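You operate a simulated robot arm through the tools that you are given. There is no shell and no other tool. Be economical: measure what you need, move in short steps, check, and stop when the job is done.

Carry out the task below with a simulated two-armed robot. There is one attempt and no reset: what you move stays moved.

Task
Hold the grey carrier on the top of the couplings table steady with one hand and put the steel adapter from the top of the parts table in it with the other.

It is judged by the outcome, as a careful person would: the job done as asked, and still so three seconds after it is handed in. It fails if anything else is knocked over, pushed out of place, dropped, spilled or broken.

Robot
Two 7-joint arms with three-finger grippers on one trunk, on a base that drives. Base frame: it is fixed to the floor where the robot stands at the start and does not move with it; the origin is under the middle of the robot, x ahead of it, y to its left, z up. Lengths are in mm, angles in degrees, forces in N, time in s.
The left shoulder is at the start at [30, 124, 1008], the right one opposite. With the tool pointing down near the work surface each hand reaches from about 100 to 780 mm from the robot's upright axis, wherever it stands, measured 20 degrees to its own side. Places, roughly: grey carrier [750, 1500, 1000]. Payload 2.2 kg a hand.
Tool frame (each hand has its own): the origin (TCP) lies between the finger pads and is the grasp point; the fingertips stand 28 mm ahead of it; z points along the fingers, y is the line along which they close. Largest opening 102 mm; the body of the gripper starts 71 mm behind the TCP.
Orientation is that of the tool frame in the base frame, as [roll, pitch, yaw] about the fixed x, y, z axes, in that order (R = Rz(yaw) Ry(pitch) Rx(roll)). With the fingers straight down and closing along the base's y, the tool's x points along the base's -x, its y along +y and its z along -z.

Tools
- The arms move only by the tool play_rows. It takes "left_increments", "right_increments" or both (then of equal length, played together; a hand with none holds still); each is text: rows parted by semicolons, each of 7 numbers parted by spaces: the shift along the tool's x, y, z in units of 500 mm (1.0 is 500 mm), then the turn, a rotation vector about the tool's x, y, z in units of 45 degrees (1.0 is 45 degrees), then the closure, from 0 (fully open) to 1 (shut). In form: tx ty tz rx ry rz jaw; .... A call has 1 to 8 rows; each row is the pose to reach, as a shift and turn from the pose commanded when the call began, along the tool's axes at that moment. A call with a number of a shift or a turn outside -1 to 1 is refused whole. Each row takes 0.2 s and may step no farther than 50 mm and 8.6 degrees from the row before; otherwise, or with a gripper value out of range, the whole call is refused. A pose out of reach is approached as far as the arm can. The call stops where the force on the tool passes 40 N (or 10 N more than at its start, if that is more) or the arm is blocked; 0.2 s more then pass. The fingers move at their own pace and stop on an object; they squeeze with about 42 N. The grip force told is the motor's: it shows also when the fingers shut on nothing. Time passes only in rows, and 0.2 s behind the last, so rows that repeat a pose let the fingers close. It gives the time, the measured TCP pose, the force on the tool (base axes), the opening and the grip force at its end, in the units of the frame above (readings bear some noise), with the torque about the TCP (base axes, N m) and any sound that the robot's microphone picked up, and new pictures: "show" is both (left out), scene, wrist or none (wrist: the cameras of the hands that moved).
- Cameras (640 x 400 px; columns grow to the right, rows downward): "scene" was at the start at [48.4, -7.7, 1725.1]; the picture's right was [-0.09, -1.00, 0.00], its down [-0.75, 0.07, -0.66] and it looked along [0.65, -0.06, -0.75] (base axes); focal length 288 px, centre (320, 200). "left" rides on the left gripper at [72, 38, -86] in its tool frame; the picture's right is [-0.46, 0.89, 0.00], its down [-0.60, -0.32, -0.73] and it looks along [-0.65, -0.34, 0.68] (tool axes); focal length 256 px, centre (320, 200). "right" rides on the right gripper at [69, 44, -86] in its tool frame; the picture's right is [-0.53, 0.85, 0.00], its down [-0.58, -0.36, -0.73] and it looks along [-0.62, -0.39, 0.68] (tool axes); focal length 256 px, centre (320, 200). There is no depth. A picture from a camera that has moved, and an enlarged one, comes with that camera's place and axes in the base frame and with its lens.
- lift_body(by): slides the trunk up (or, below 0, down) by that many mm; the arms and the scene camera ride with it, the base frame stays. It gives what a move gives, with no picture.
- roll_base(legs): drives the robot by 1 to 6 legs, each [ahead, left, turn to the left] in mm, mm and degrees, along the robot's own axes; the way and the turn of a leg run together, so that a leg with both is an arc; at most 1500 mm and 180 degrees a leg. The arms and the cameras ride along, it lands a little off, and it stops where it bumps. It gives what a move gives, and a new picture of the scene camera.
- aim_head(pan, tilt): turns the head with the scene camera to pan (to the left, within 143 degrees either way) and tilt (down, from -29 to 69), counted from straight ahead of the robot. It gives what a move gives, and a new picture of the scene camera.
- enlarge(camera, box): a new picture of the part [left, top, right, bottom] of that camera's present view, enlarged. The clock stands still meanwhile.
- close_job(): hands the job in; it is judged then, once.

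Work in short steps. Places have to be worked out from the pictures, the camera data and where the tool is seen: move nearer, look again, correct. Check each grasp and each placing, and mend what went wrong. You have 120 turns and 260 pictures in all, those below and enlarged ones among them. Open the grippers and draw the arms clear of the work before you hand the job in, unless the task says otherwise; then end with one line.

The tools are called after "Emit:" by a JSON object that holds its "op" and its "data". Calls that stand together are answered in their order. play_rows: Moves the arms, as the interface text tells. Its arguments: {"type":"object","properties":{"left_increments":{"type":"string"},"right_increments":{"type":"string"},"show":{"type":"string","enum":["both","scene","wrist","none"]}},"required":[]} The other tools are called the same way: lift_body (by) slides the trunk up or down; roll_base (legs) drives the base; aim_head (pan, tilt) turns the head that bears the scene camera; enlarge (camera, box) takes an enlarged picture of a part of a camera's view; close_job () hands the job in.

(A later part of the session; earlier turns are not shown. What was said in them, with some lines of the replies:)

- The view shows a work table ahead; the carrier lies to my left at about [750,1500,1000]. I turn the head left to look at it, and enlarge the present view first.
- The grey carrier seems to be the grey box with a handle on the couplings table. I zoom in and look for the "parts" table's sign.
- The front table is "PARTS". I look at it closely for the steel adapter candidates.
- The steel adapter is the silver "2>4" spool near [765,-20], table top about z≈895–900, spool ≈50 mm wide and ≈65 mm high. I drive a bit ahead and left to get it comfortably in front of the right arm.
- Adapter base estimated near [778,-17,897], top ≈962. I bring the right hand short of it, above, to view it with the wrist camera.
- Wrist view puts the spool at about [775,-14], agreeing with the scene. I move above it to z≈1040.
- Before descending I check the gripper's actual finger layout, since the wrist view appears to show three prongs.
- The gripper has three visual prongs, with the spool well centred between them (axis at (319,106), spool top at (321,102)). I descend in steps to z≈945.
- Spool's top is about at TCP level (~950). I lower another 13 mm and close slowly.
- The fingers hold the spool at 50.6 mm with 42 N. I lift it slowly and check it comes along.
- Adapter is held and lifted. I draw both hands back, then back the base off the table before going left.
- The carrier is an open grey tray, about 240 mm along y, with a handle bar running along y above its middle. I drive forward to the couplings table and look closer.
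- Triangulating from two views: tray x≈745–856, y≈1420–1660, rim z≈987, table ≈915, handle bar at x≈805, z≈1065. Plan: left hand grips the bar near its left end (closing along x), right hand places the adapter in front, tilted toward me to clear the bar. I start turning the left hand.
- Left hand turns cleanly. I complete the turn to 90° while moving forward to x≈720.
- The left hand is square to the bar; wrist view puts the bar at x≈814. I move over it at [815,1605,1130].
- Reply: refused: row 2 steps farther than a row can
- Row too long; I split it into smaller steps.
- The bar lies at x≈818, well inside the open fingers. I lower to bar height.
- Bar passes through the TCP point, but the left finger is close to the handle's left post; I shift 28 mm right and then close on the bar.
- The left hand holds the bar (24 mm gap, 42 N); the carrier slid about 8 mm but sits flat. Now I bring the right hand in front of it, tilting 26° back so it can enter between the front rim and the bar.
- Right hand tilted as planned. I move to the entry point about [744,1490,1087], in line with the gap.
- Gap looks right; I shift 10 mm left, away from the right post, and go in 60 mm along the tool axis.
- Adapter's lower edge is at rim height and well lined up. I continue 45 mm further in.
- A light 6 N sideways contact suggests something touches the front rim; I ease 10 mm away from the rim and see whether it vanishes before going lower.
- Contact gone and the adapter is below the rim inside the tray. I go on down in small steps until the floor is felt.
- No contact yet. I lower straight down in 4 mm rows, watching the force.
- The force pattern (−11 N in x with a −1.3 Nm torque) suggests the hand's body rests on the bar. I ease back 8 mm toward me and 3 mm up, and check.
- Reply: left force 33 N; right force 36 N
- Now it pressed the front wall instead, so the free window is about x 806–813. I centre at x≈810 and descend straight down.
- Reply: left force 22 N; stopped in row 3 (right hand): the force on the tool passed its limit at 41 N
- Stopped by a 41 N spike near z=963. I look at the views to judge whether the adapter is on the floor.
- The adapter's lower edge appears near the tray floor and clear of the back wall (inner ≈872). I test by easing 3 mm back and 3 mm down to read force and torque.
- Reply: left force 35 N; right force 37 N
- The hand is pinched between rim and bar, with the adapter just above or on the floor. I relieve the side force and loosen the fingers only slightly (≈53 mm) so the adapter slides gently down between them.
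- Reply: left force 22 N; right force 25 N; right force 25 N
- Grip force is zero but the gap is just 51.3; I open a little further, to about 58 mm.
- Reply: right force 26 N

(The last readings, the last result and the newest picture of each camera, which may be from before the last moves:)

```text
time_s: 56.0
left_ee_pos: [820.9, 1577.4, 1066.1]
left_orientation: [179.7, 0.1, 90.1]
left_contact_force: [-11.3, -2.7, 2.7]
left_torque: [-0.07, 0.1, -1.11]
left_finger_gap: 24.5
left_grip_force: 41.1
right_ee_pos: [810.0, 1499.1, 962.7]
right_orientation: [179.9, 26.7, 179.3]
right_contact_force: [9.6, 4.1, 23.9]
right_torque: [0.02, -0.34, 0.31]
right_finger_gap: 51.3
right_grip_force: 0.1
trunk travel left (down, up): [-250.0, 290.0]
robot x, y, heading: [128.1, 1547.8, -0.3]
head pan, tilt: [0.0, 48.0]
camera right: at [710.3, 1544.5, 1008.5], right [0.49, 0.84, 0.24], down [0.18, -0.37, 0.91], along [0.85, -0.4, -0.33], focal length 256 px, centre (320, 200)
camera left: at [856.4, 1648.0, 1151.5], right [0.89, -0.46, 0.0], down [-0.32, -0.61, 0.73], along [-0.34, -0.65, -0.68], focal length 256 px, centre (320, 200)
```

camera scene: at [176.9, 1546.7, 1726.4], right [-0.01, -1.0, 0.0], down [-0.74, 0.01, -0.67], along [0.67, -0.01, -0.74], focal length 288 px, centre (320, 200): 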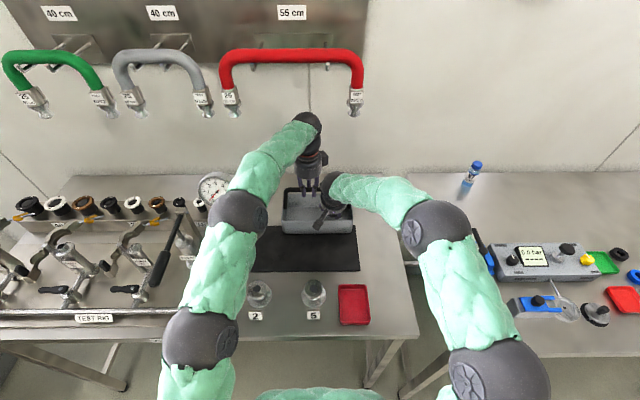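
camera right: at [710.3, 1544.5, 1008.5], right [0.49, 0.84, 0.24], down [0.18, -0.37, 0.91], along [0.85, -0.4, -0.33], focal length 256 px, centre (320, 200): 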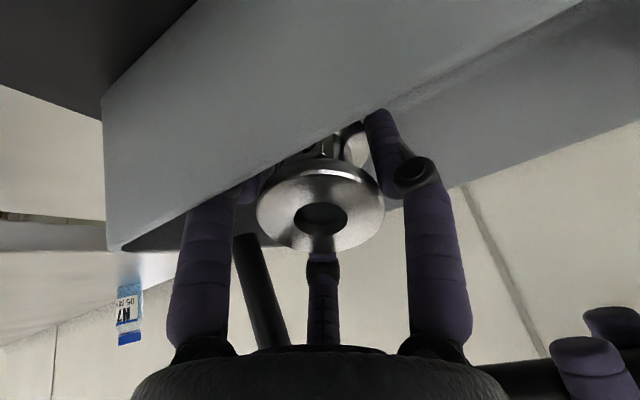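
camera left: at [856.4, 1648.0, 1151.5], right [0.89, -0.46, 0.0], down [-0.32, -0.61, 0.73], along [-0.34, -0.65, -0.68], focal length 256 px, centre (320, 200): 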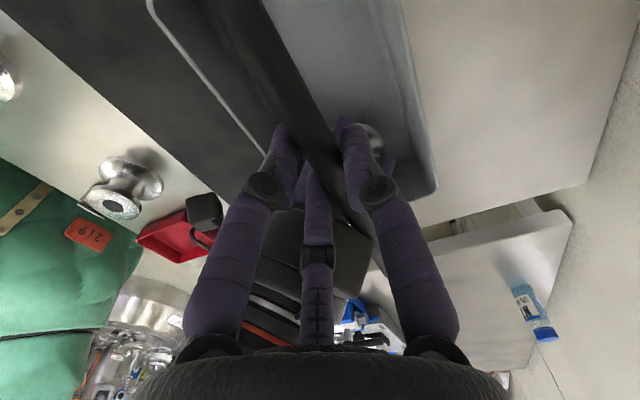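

The gap did not follow; I command a wider opening (≈70 mm).

Emit:
{"op": "play_rows", "data": {"right_increments": "0 0 0 0 0 0 0.38; 0 0 0 0 0 0 0.32; 0 0 0 0 0 0 0.32; 0 0 0 0 0 0 0.32", "left_increments": "0 0 0 0 0 0 1; 0 0 0 0 0 0 1; 0 0 0 0 0 0 1; 0 0 0 0 0 0 1", "show": "wrist"}}

```text
time_s: 57.0
left_ee_pos: [820.5, 1577.3, 1065.1]
left_orientation: [179.8, 0.0, 90.2]
left_contact_force: [-12.3, -1.8, 3.5]
left_torque: [-0.01, 0.12, -1.12]
left_finger_gap: 24.6
left_grip_force: 42.4
right_ee_pos: [811.1, 1499.3, 962.7]
right_orientation: [179.8, 26.8, 179.3]
right_contact_force: [12.9, 4.9, 21.8]
right_torque: [0.45, -0.86, 0.54]
right_finger_gap: 53.3
right_grip_force: 0.1
trunk travel left (down, up): [-250.0, 290.0]
robot x, y, heading: [125.8, 1548.8, -0.5]
head pan, tilt: [0.0, 48.0]
camera right: at [711.0, 1544.6, 1008.6], right [0.49, 0.84, 0.24], down [0.18, -0.37, 0.91], along [0.86, -0.4, -0.33], focal length 256 px, centre (320, 200)
camera left: at [856.6, 1648.0, 1151.6], right [0.89, -0.46, 0.0], down [-0.32, -0.61, 0.73], along [-0.34, -0.65, -0.68], focal length 256 px, centre (320, 200)
```

right: 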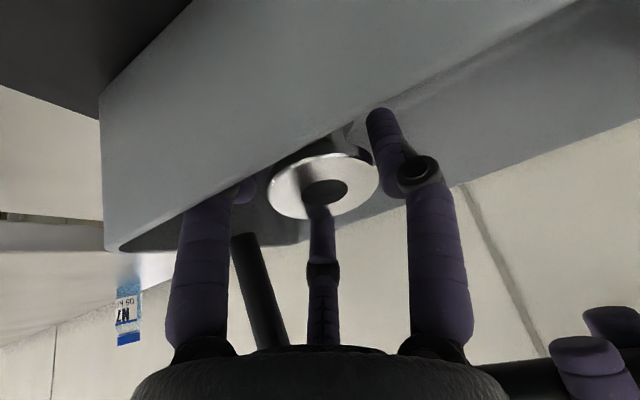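
left: 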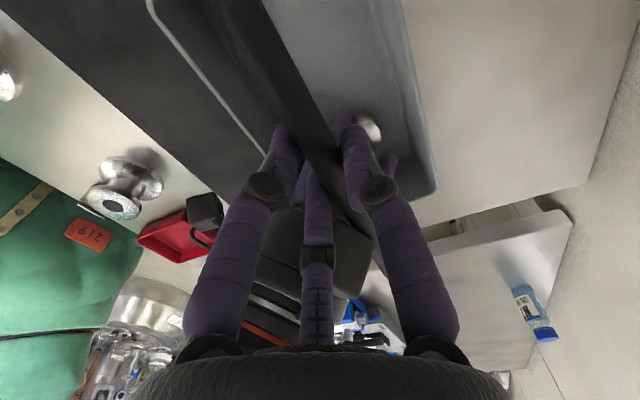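

The adapter has slid down about 12 mm and is loose; the fingers seem limited by the walls. I back out along the tool axis a bit with the opening held near 55 mm and check that the adapter stays.

Emit:
{"op": "play_rows", "data": {"right_increments": "-0.004 0 -0.01 0 0 0 0.42; -0.004 0 -0.02 0 0 0 0.42; -0.004 0 -0.03 0 0 0 0.42; -0.004 0 -0.03 0 0 0 0.42", "left_increments": "0 0 0 0 0 0 1; 0 0 0 0 0 0 1; 0 0 0 0 0 0 1; 0 0 0 0 0 0 1", "show": "wrist"}}

```text
time_s: 58.0
left_ee_pos: [820.8, 1578.1, 1067.5]
left_orientation: [179.6, 0.0, 90.2]
left_contact_force: [-19.8, 0.1, 23.2]
left_torque: [-0.9, 0.01, -1.7]
left_finger_gap: 24.9
left_grip_force: 41.2
right_ee_pos: [803.2, 1498.6, 972.9]
right_orientation: [180.0, 26.3, 179.5]
right_contact_force: [22.3, -1.4, -1.3]
right_torque: [0.0, 0.25, 0.45]
right_finger_gap: 50.5
right_grip_force: 0.0
trunk travel left (down, up): [-250.0, 290.0]
robot x, y, heading: [129.3, 1549.6, -0.7]
head pan, tilt: [0.0, 48.0]
camera right: at [704.2, 1543.7, 1019.1], right [0.49, 0.84, 0.24], down [0.19, -0.37, 0.91], along [0.85, -0.4, -0.34], focal length 256 px, centre (320, 200)
camera left: at [857.6, 1648.3, 1153.5], right [0.89, -0.46, 0.01], down [-0.32, -0.61, 0.73], along [-0.33, -0.65, -0.68], focal length 256 px, centre (320, 200)
```

right: 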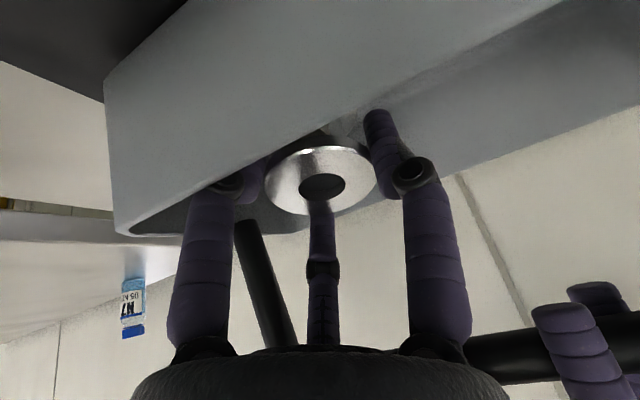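
left: 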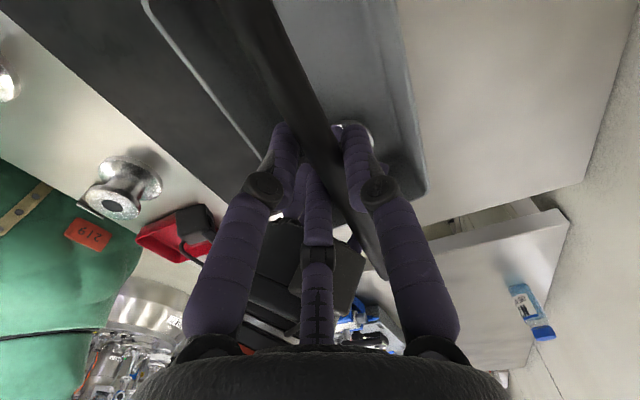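

The fingers press the front rim; earlier free travel was ~9 mm further from it. I shift that way and then withdraw along the axis.

Emit:
{"op": "play_rows", "data": {"right_increments": "-0.01 0 0 0 0 0 0.42; -0.018 0 0 0 0 0 0.42; -0.018 0 -0.01 0 0 0 0.42; -0.018 0 -0.02 0 0 0 0.42; -0.018 0 -0.03 0 0 0 0.42; -0.018 0 -0.03 0 0 0 0.42", "left_increments": "0 0 0 0 0 0 1; 0 0 0 0 0 0 1; 0 0 0 0 0 0 1; 0 0 0 0 0 0 1; 0 0 0 0 0 0 1; 0 0 0 0 0 0 1", "show": "wrist"}}

```text
time_s: 59.4
left_ee_pos: [822.9, 1576.8, 1064.0]
left_orientation: [179.8, -0.2, 90.2]
left_contact_force: [6.0, -1.8, 11.0]
left_torque: [0.26, -0.2, 0.19]
left_finger_gap: 24.2
left_grip_force: 42.1
right_ee_pos: [806.8, 1498.2, 989.1]
right_orientation: [179.9, 26.2, 179.5]
right_contact_force: [-3.4, 0.2, -5.8]
right_torque: [0.15, -0.11, -0.07]
right_finger_gap: 56.7
right_grip_force: 0.0
trunk travel left (down, up): [-250.0, 290.0]
robot x, y, heading: [129.4, 1551.0, -0.5]
head pan, tilt: [0.0, 48.0]
camera right: at [706.8, 1544.0, 1035.1], right [0.49, 0.84, 0.24], down [0.19, -0.37, 0.91], along [0.85, -0.4, -0.34], focal length 256 px, centre (320, 200)
camera left: at [859.0, 1648.1, 1150.8], right [0.89, -0.46, 0.0], down [-0.32, -0.61, 0.73], along [-0.33, -0.65, -0.68], focal length 256 px, centre (320, 200)
```

right: 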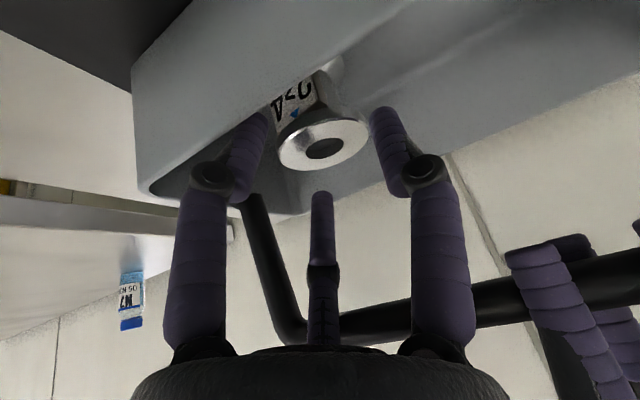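
left: 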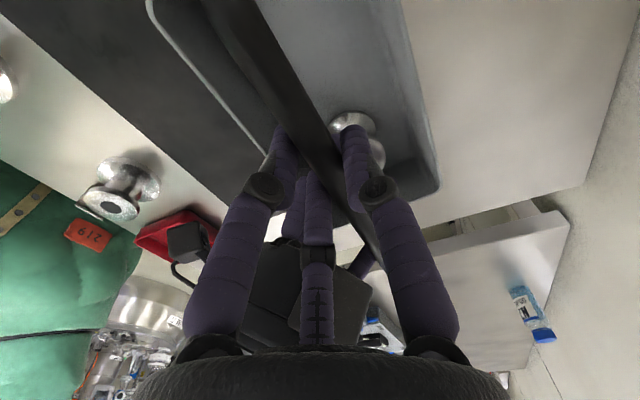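

The adapter stands free in the tray and the fingers have left it. I withdraw further along the axis.

Emit:
{"op": "play_rows", "data": {"right_increments": "0 0 -0.03 0 0 0 0.42; 0 0 -0.07 0 0 0 0.42; 0 0 -0.14 0 0 0 0.42; 0 0 -0.21 0 0 0 0.42; 0 0 -0.28 0 0 0 0.42; 0 0 -0.35 0 0 0 0.42", "left_increments": "0 0 0 0 0 0 1; 0 0 0 0 0 0 1; 0 0 0 0 0 0 1; 0 0 0 0 0 0 1; 0 0 0 0 0 0 1; 0 0 0 0 0 0 1"}}

Emit:
{"op": "enlarge", "data": {"camera": "scene", "box": [260, 150, 380, 240]}}

```text
time_s: 60.8
left_ee_pos: [820.6, 1575.8, 1064.4]
left_orientation: [179.9, -0.2, 90.1]
left_contact_force: [1.2, -3.5, 10.6]
left_torque: [1.08, 0.13, -0.11]
left_finger_gap: 23.9
left_grip_force: 42.0
right_ee_pos: [727.9, 1497.4, 1147.8]
right_orientation: [179.9, 26.4, 179.5]
right_contact_force: [0.0, 0.1, -0.2]
right_torque: [0.03, 0.04, -0.01]
right_finger_gap: 59.3
right_grip_force: 0.1
trunk travel left (down, up): [-250.0, 290.0]
robot x, y, heading: [127.6, 1551.1, -0.7]
head pan, tilt: [0.0, 48.0]
camera scene: at [175.2, 1545.7, 1726.5], right [-0.01, -1.0, 0.0], down [-0.74, 0.01, -0.67], along [0.67, -0.01, -0.74], focal length 288 px, centre (320, 200)
camera right: at [628.9, 1544.3, 1193.4], right [0.49, 0.84, 0.24], down [0.19, -0.37, 0.91], along [0.85, -0.4, -0.34], focal length 256 px, centre (320, 200)
camera left: at [857.6, 1647.0, 1150.4], right [0.89, -0.46, 0.0], down [-0.32, -0.61, 0.73], along [-0.34, -0.65, -0.68], focal length 256 px, centre (320, 200)
```

scene: 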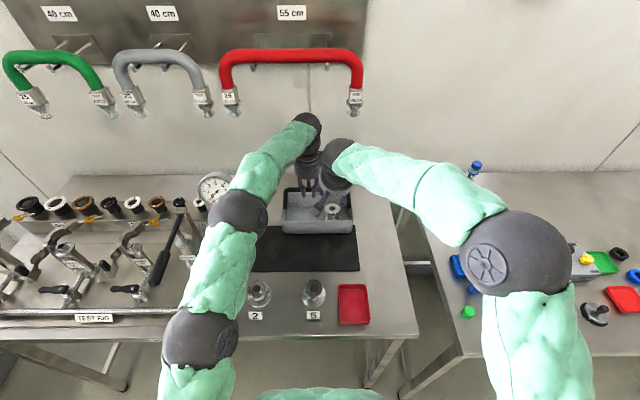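
right: 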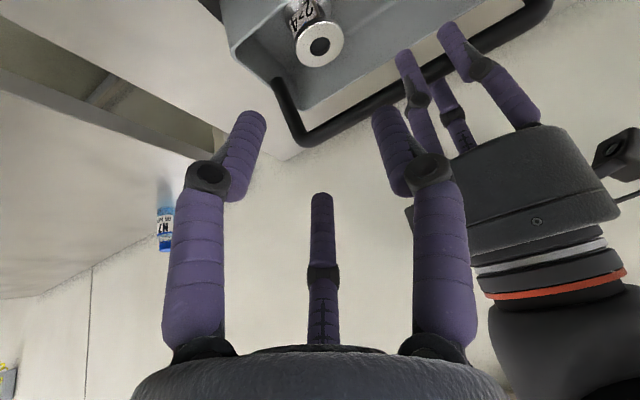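
left: 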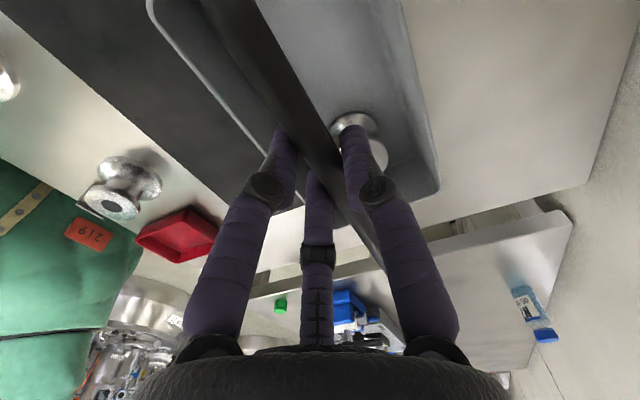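

```text
4.44 times, centred on (320, 195) of scene
camera zoom: at [175.2, 1545.7, 1726.5], right [-0.01, -1.0, 0.0], down [-0.74, 0.01, -0.67], along [0.67, -0.01, -0.74], focal length 1282 px, centre (320, 222)
```

zoom: 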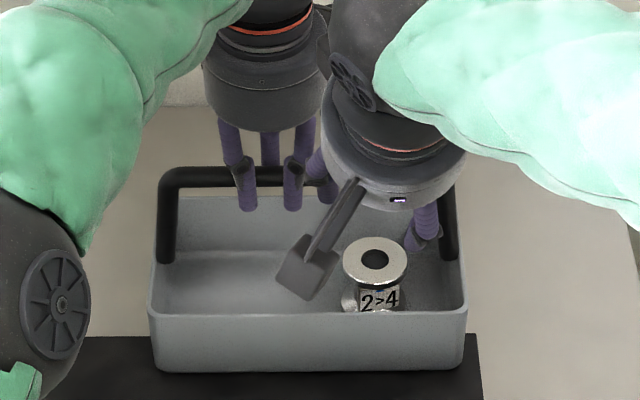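

The adapter stands upright in the carrier. I draw the right hand back, then open the left hand slowly.

Emit:
{"op": "play_rows", "data": {"right_increments": "0.063 0 -0.042 0 0 0 0.42; 0.126 0 -0.084 0 0 0 0.42; 0.189 0 -0.125 0 0 0 0.42; 0.252 0 -0.167 0 0 0 0.42; 0.315 0 -0.209 0 0 0 0.42", "left_increments": "0 0 0 0 0 0 1; 0 0 0 0 0 0 1; 0 0 0 0 0 0 1; 0 0 0 0 0 0 1; 0 0 0 0 0 0 1", "show": "none"}}

Emit:
{"op": "play_rows", "data": {"left_increments": "0 0 0 0 0 0 0.75; 0 0 0 0 0 0 0.7; 0 0 0 0 0 0 0.6; 0 0 0 0 0 0 0.5; 0 0 0 0 0 0 0.4; 0 0 0 0 0 0 0.3; 0 0 0 0 0 0 0.3"}}

Emit:
{"op": "enlarge", "data": {"camera": "scene", "box": [260, 150, 380, 240]}}

```text
time_s: 62.0
left_ee_pos: [822.1, 1576.0, 1063.6]
left_orientation: [179.9, 0.0, 90.2]
left_contact_force: [-2.7, -1.7, 5.4]
left_torque: [0.19, -0.04, 0.02]
left_finger_gap: 23.9
left_grip_force: 42.1
right_ee_pos: [537.5, 1501.2, 1171.1]
right_orientation: [179.9, 26.4, 179.4]
right_contact_force: [0.1, 0.2, 0.2]
right_torque: [-0.02, 0.0, 0.01]
right_finger_gap: 58.8
right_grip_force: 0.1
trunk travel left (down, up): [-250.0, 290.0]
robot x, y, heading: [128.7, 1546.4, -0.7]
head pan, tilt: [0.0, 48.0]
```

```text
time_s: 63.6
left_ee_pos: [821.8, 1576.2, 1063.3]
left_orientation: [179.9, 0.0, 90.2]
left_contact_force: [-0.6, -0.3, 0.3]
left_torque: [0.04, 0.01, -0.01]
left_finger_gap: 71.6
left_grip_force: 0.1
right_ee_pos: [540.1, 1501.3, 1170.4]
right_orientation: [179.9, 26.5, 179.4]
right_contact_force: [-0.4, -0.2, 0.3]
right_torque: [0.02, -0.01, 0.01]
right_finger_gap: 59.3
right_grip_force: 0.1
trunk travel left (down, up): [-250.0, 290.0]
robot x, y, heading: [126.5, 1547.0, -0.7]
head pan, tilt: [0.0, 48.0]
camera scene: at [176.6, 1546.5, 1726.4], right [-0.01, -1.0, 0.0], down [-0.74, 0.01, -0.67], along [0.67, -0.01, -0.74], focal length 288 px, centre (320, 200)
camera left: at [858.6, 1647.8, 1150.3], right [0.89, -0.46, 0.0], down [-0.32, -0.61, 0.73], along [-0.34, -0.65, -0.68], focal length 256 px, centre (320, 200)
```

scene: 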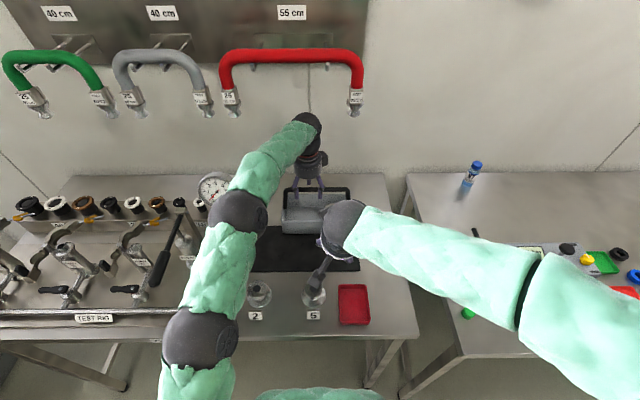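
left: 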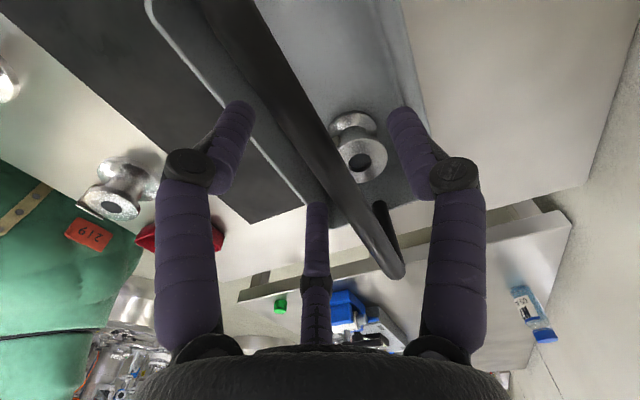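

```text
4.44 times, centred on (320, 195) of scene
camera zoom: at [176.6, 1546.5, 1726.4], right [-0.01, -1.0, 0.0], down [-0.74, 0.01, -0.67], along [0.67, -0.01, -0.74], focal length 1282 px, centre (320, 222)
```

zoom: 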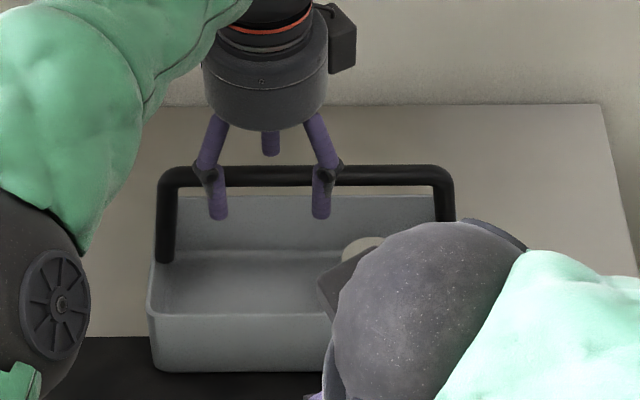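

Left hand is open and the adapter stands upright. I lift the left hand straight up, then back off.

Emit:
{"op": "play_rows", "data": {"left_increments": "0 0 -0.05 0 0 0 0.3; 0 0 -0.13 0 0 0 0.3; 0 0 -0.22 0 0 0 0.3; 0 0 -0.3 0 0 0 0.3; 0.05 -0.07 -0.3 0 0 0 0.3; 0.1 -0.13 -0.3 0 0 0 0.3; 0.14 -0.2 -0.3 0 0 0 0.3; 0.14 -0.2 -0.3 0 0 0 0.3", "show": "none"}}

Emit:
{"op": "roll_base", "data": {"legs": [[-350, 0, 0]]}}

Emit:
{"op": "aim_head", "data": {"pan": 0, "tilt": 32}}

Emit:
{"op": "enlarge", "data": {"camera": "scene", "box": [220, 150, 380, 270]}}

```text
time_s: 65.4
left_ee_pos: [722.2, 1644.5, 1214.7]
left_orientation: [180.0, -0.1, 90.1]
left_contact_force: [0.2, 0.6, -0.2]
left_torque: [0.01, 0.05, 0.02]
left_finger_gap: 71.4
left_grip_force: 0.1
left hand out of reach, approached as far as the arm can: row 4
right_ee_pos: [541.0, 1499.4, 1169.3]
right_orientation: [179.9, 26.3, 179.4]
right_contact_force: [0.9, -1.0, 0.5]
right_torque: [0.02, 0.0, 0.03]
right_finger_gap: 59.3
right_grip_force: 0.1
trunk travel left (down, up): [-250.0, 290.0]
robot x, y, heading: [125.4, 1546.1, -0.6]
head pan, tilt: [0.0, 48.0]
```

```text
time_s: 67.7
left_ee_pos: [371.1, 1645.9, 1215.6]
left_orientation: [179.8, 0.0, 89.7]
left_contact_force: [0.9, -0.6, -0.1]
left_torque: [-0.02, -0.01, -0.02]
left_finger_gap: 71.6
left_grip_force: 0.1
right_ee_pos: [188.0, 1504.0, 1171.0]
right_orientation: [179.9, 26.4, 179.0]
right_contact_force: [0.0, -0.3, 0.5]
right_torque: [0.01, -0.01, 0.0]
right_finger_gap: 59.1
right_grip_force: 0.0
trunk travel left (down, up): [-250.0, 290.0]
robot x, y, heading: [-222.6, 1553.2, -1.3]
head pan, tilt: [0.0, 48.0]
camera scene: at [-175.5, 1551.4, 1726.5], right [-0.02, -1.0, 0.0], down [-0.74, 0.01, -0.67], along [0.67, -0.01, -0.74], focal length 288 px, centre (320, 200)
```

scene: 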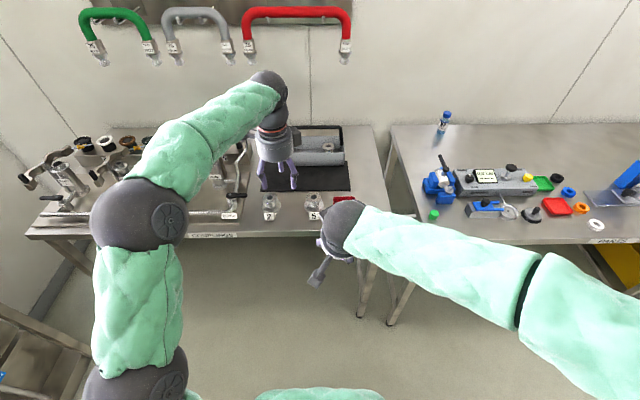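

```text
time_s: 68.5
left_ee_pos: [371.4, 1646.9, 1215.8]
left_orientation: [179.9, -0.1, 89.7]
left_contact_force: [-0.5, -0.4, 0.2]
left_torque: [0.02, -0.02, 0.01]
left_finger_gap: 71.6
left_grip_force: 0.0
right_ee_pos: [189.2, 1501.8, 1170.7]
right_orientation: [179.8, 26.3, 179.1]
right_contact_force: [0.4, 0.4, -0.3]
right_torque: [0.01, -0.01, 0.03]
right_finger_gap: 59.1
right_grip_force: 0.1
trunk travel left (down, up): [-250.0, 290.0]
robot x, y, heading: [-227.2, 1552.0, -0.8]
head pan, tilt: [0.0, 32.0]
camera scene: at [-163.3, 1551.1, 1750.0], right [-0.02, -1.0, 0.0], down [-0.53, 0.01, -0.85], along [0.85, -0.02, -0.53], focal length 288 px, centre (320, 200)
```

scene: 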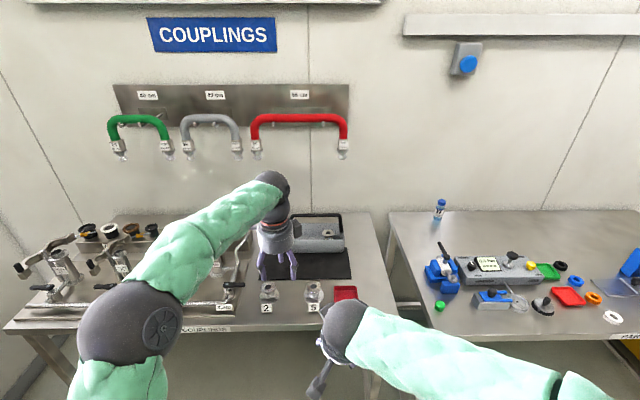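

```text
3.33 times, centred on (300, 210) of scene
camera zoom: at [-163.3, 1551.1, 1750.0], right [-0.02, -1.0, 0.0], down [-0.53, 0.01, -0.85], along [0.85, -0.02, -0.53], focal length 962 px, centre (387, 167)
```

zoom: 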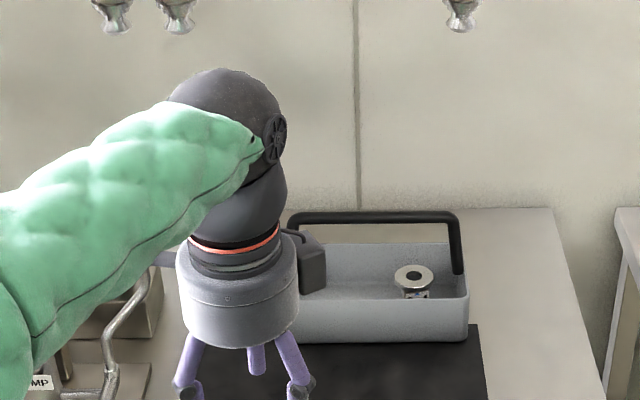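

The adapter stands in the carrier, everything else is undisturbed and the arms are clear. I open both grippers fully and hand in.

Emit:
{"op": "play_rows", "data": {"left_increments": "0 0 0 0 0 0 0; 0 0 0 0 0 0 0", "right_increments": "0 0 0 0 0 0 0; 0 0 0 0 0 0 0", "show": "scene"}}

Emit:
{"op": "close_job", "data": {}}

```text
time_s: 69.1
left_ee_pos: [372.9, 1647.3, 1214.7]
left_orientation: [179.8, 0.0, 89.7]
left_contact_force: [-0.2, -0.1, -0.1]
left_torque: [0.02, 0.0, -0.01]
left_finger_gap: 102.2
left_grip_force: 0.0
right_ee_pos: [188.6, 1503.9, 1170.8]
right_orientation: [179.9, 26.4, 179.0]
right_contact_force: [-0.8, -0.1, -0.2]
right_torque: [-0.02, -0.02, 0.0]
right_finger_gap: 102.1
right_grip_force: 0.1
trunk travel left (down, up): [-250.0, 290.0]
robot x, y, heading: [-226.2, 1555.2, -1.1]
head pan, tilt: [0.0, 32.0]
camera scene: at [-163.5, 1551.1, 1750.1], right [-0.02, -1.0, 0.0], down [-0.53, 0.01, -0.85], along [0.85, -0.02, -0.53], focal length 288 px, centre (320, 200)
```

scene: 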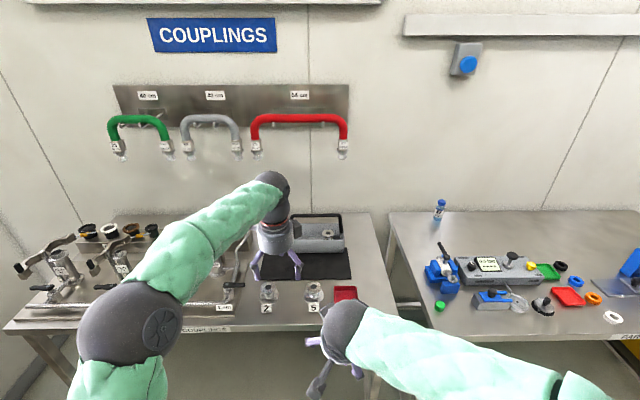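

```text
The job is handed in.
```

The steel "2>4" adapter is standing upright in the grey carrier: the left hand held the handle while the right hand set it in, the carrier slid about 8 mm when gripped, the adapter slid the last 12 mm or so to the floor, and nothing else appears disturbed.
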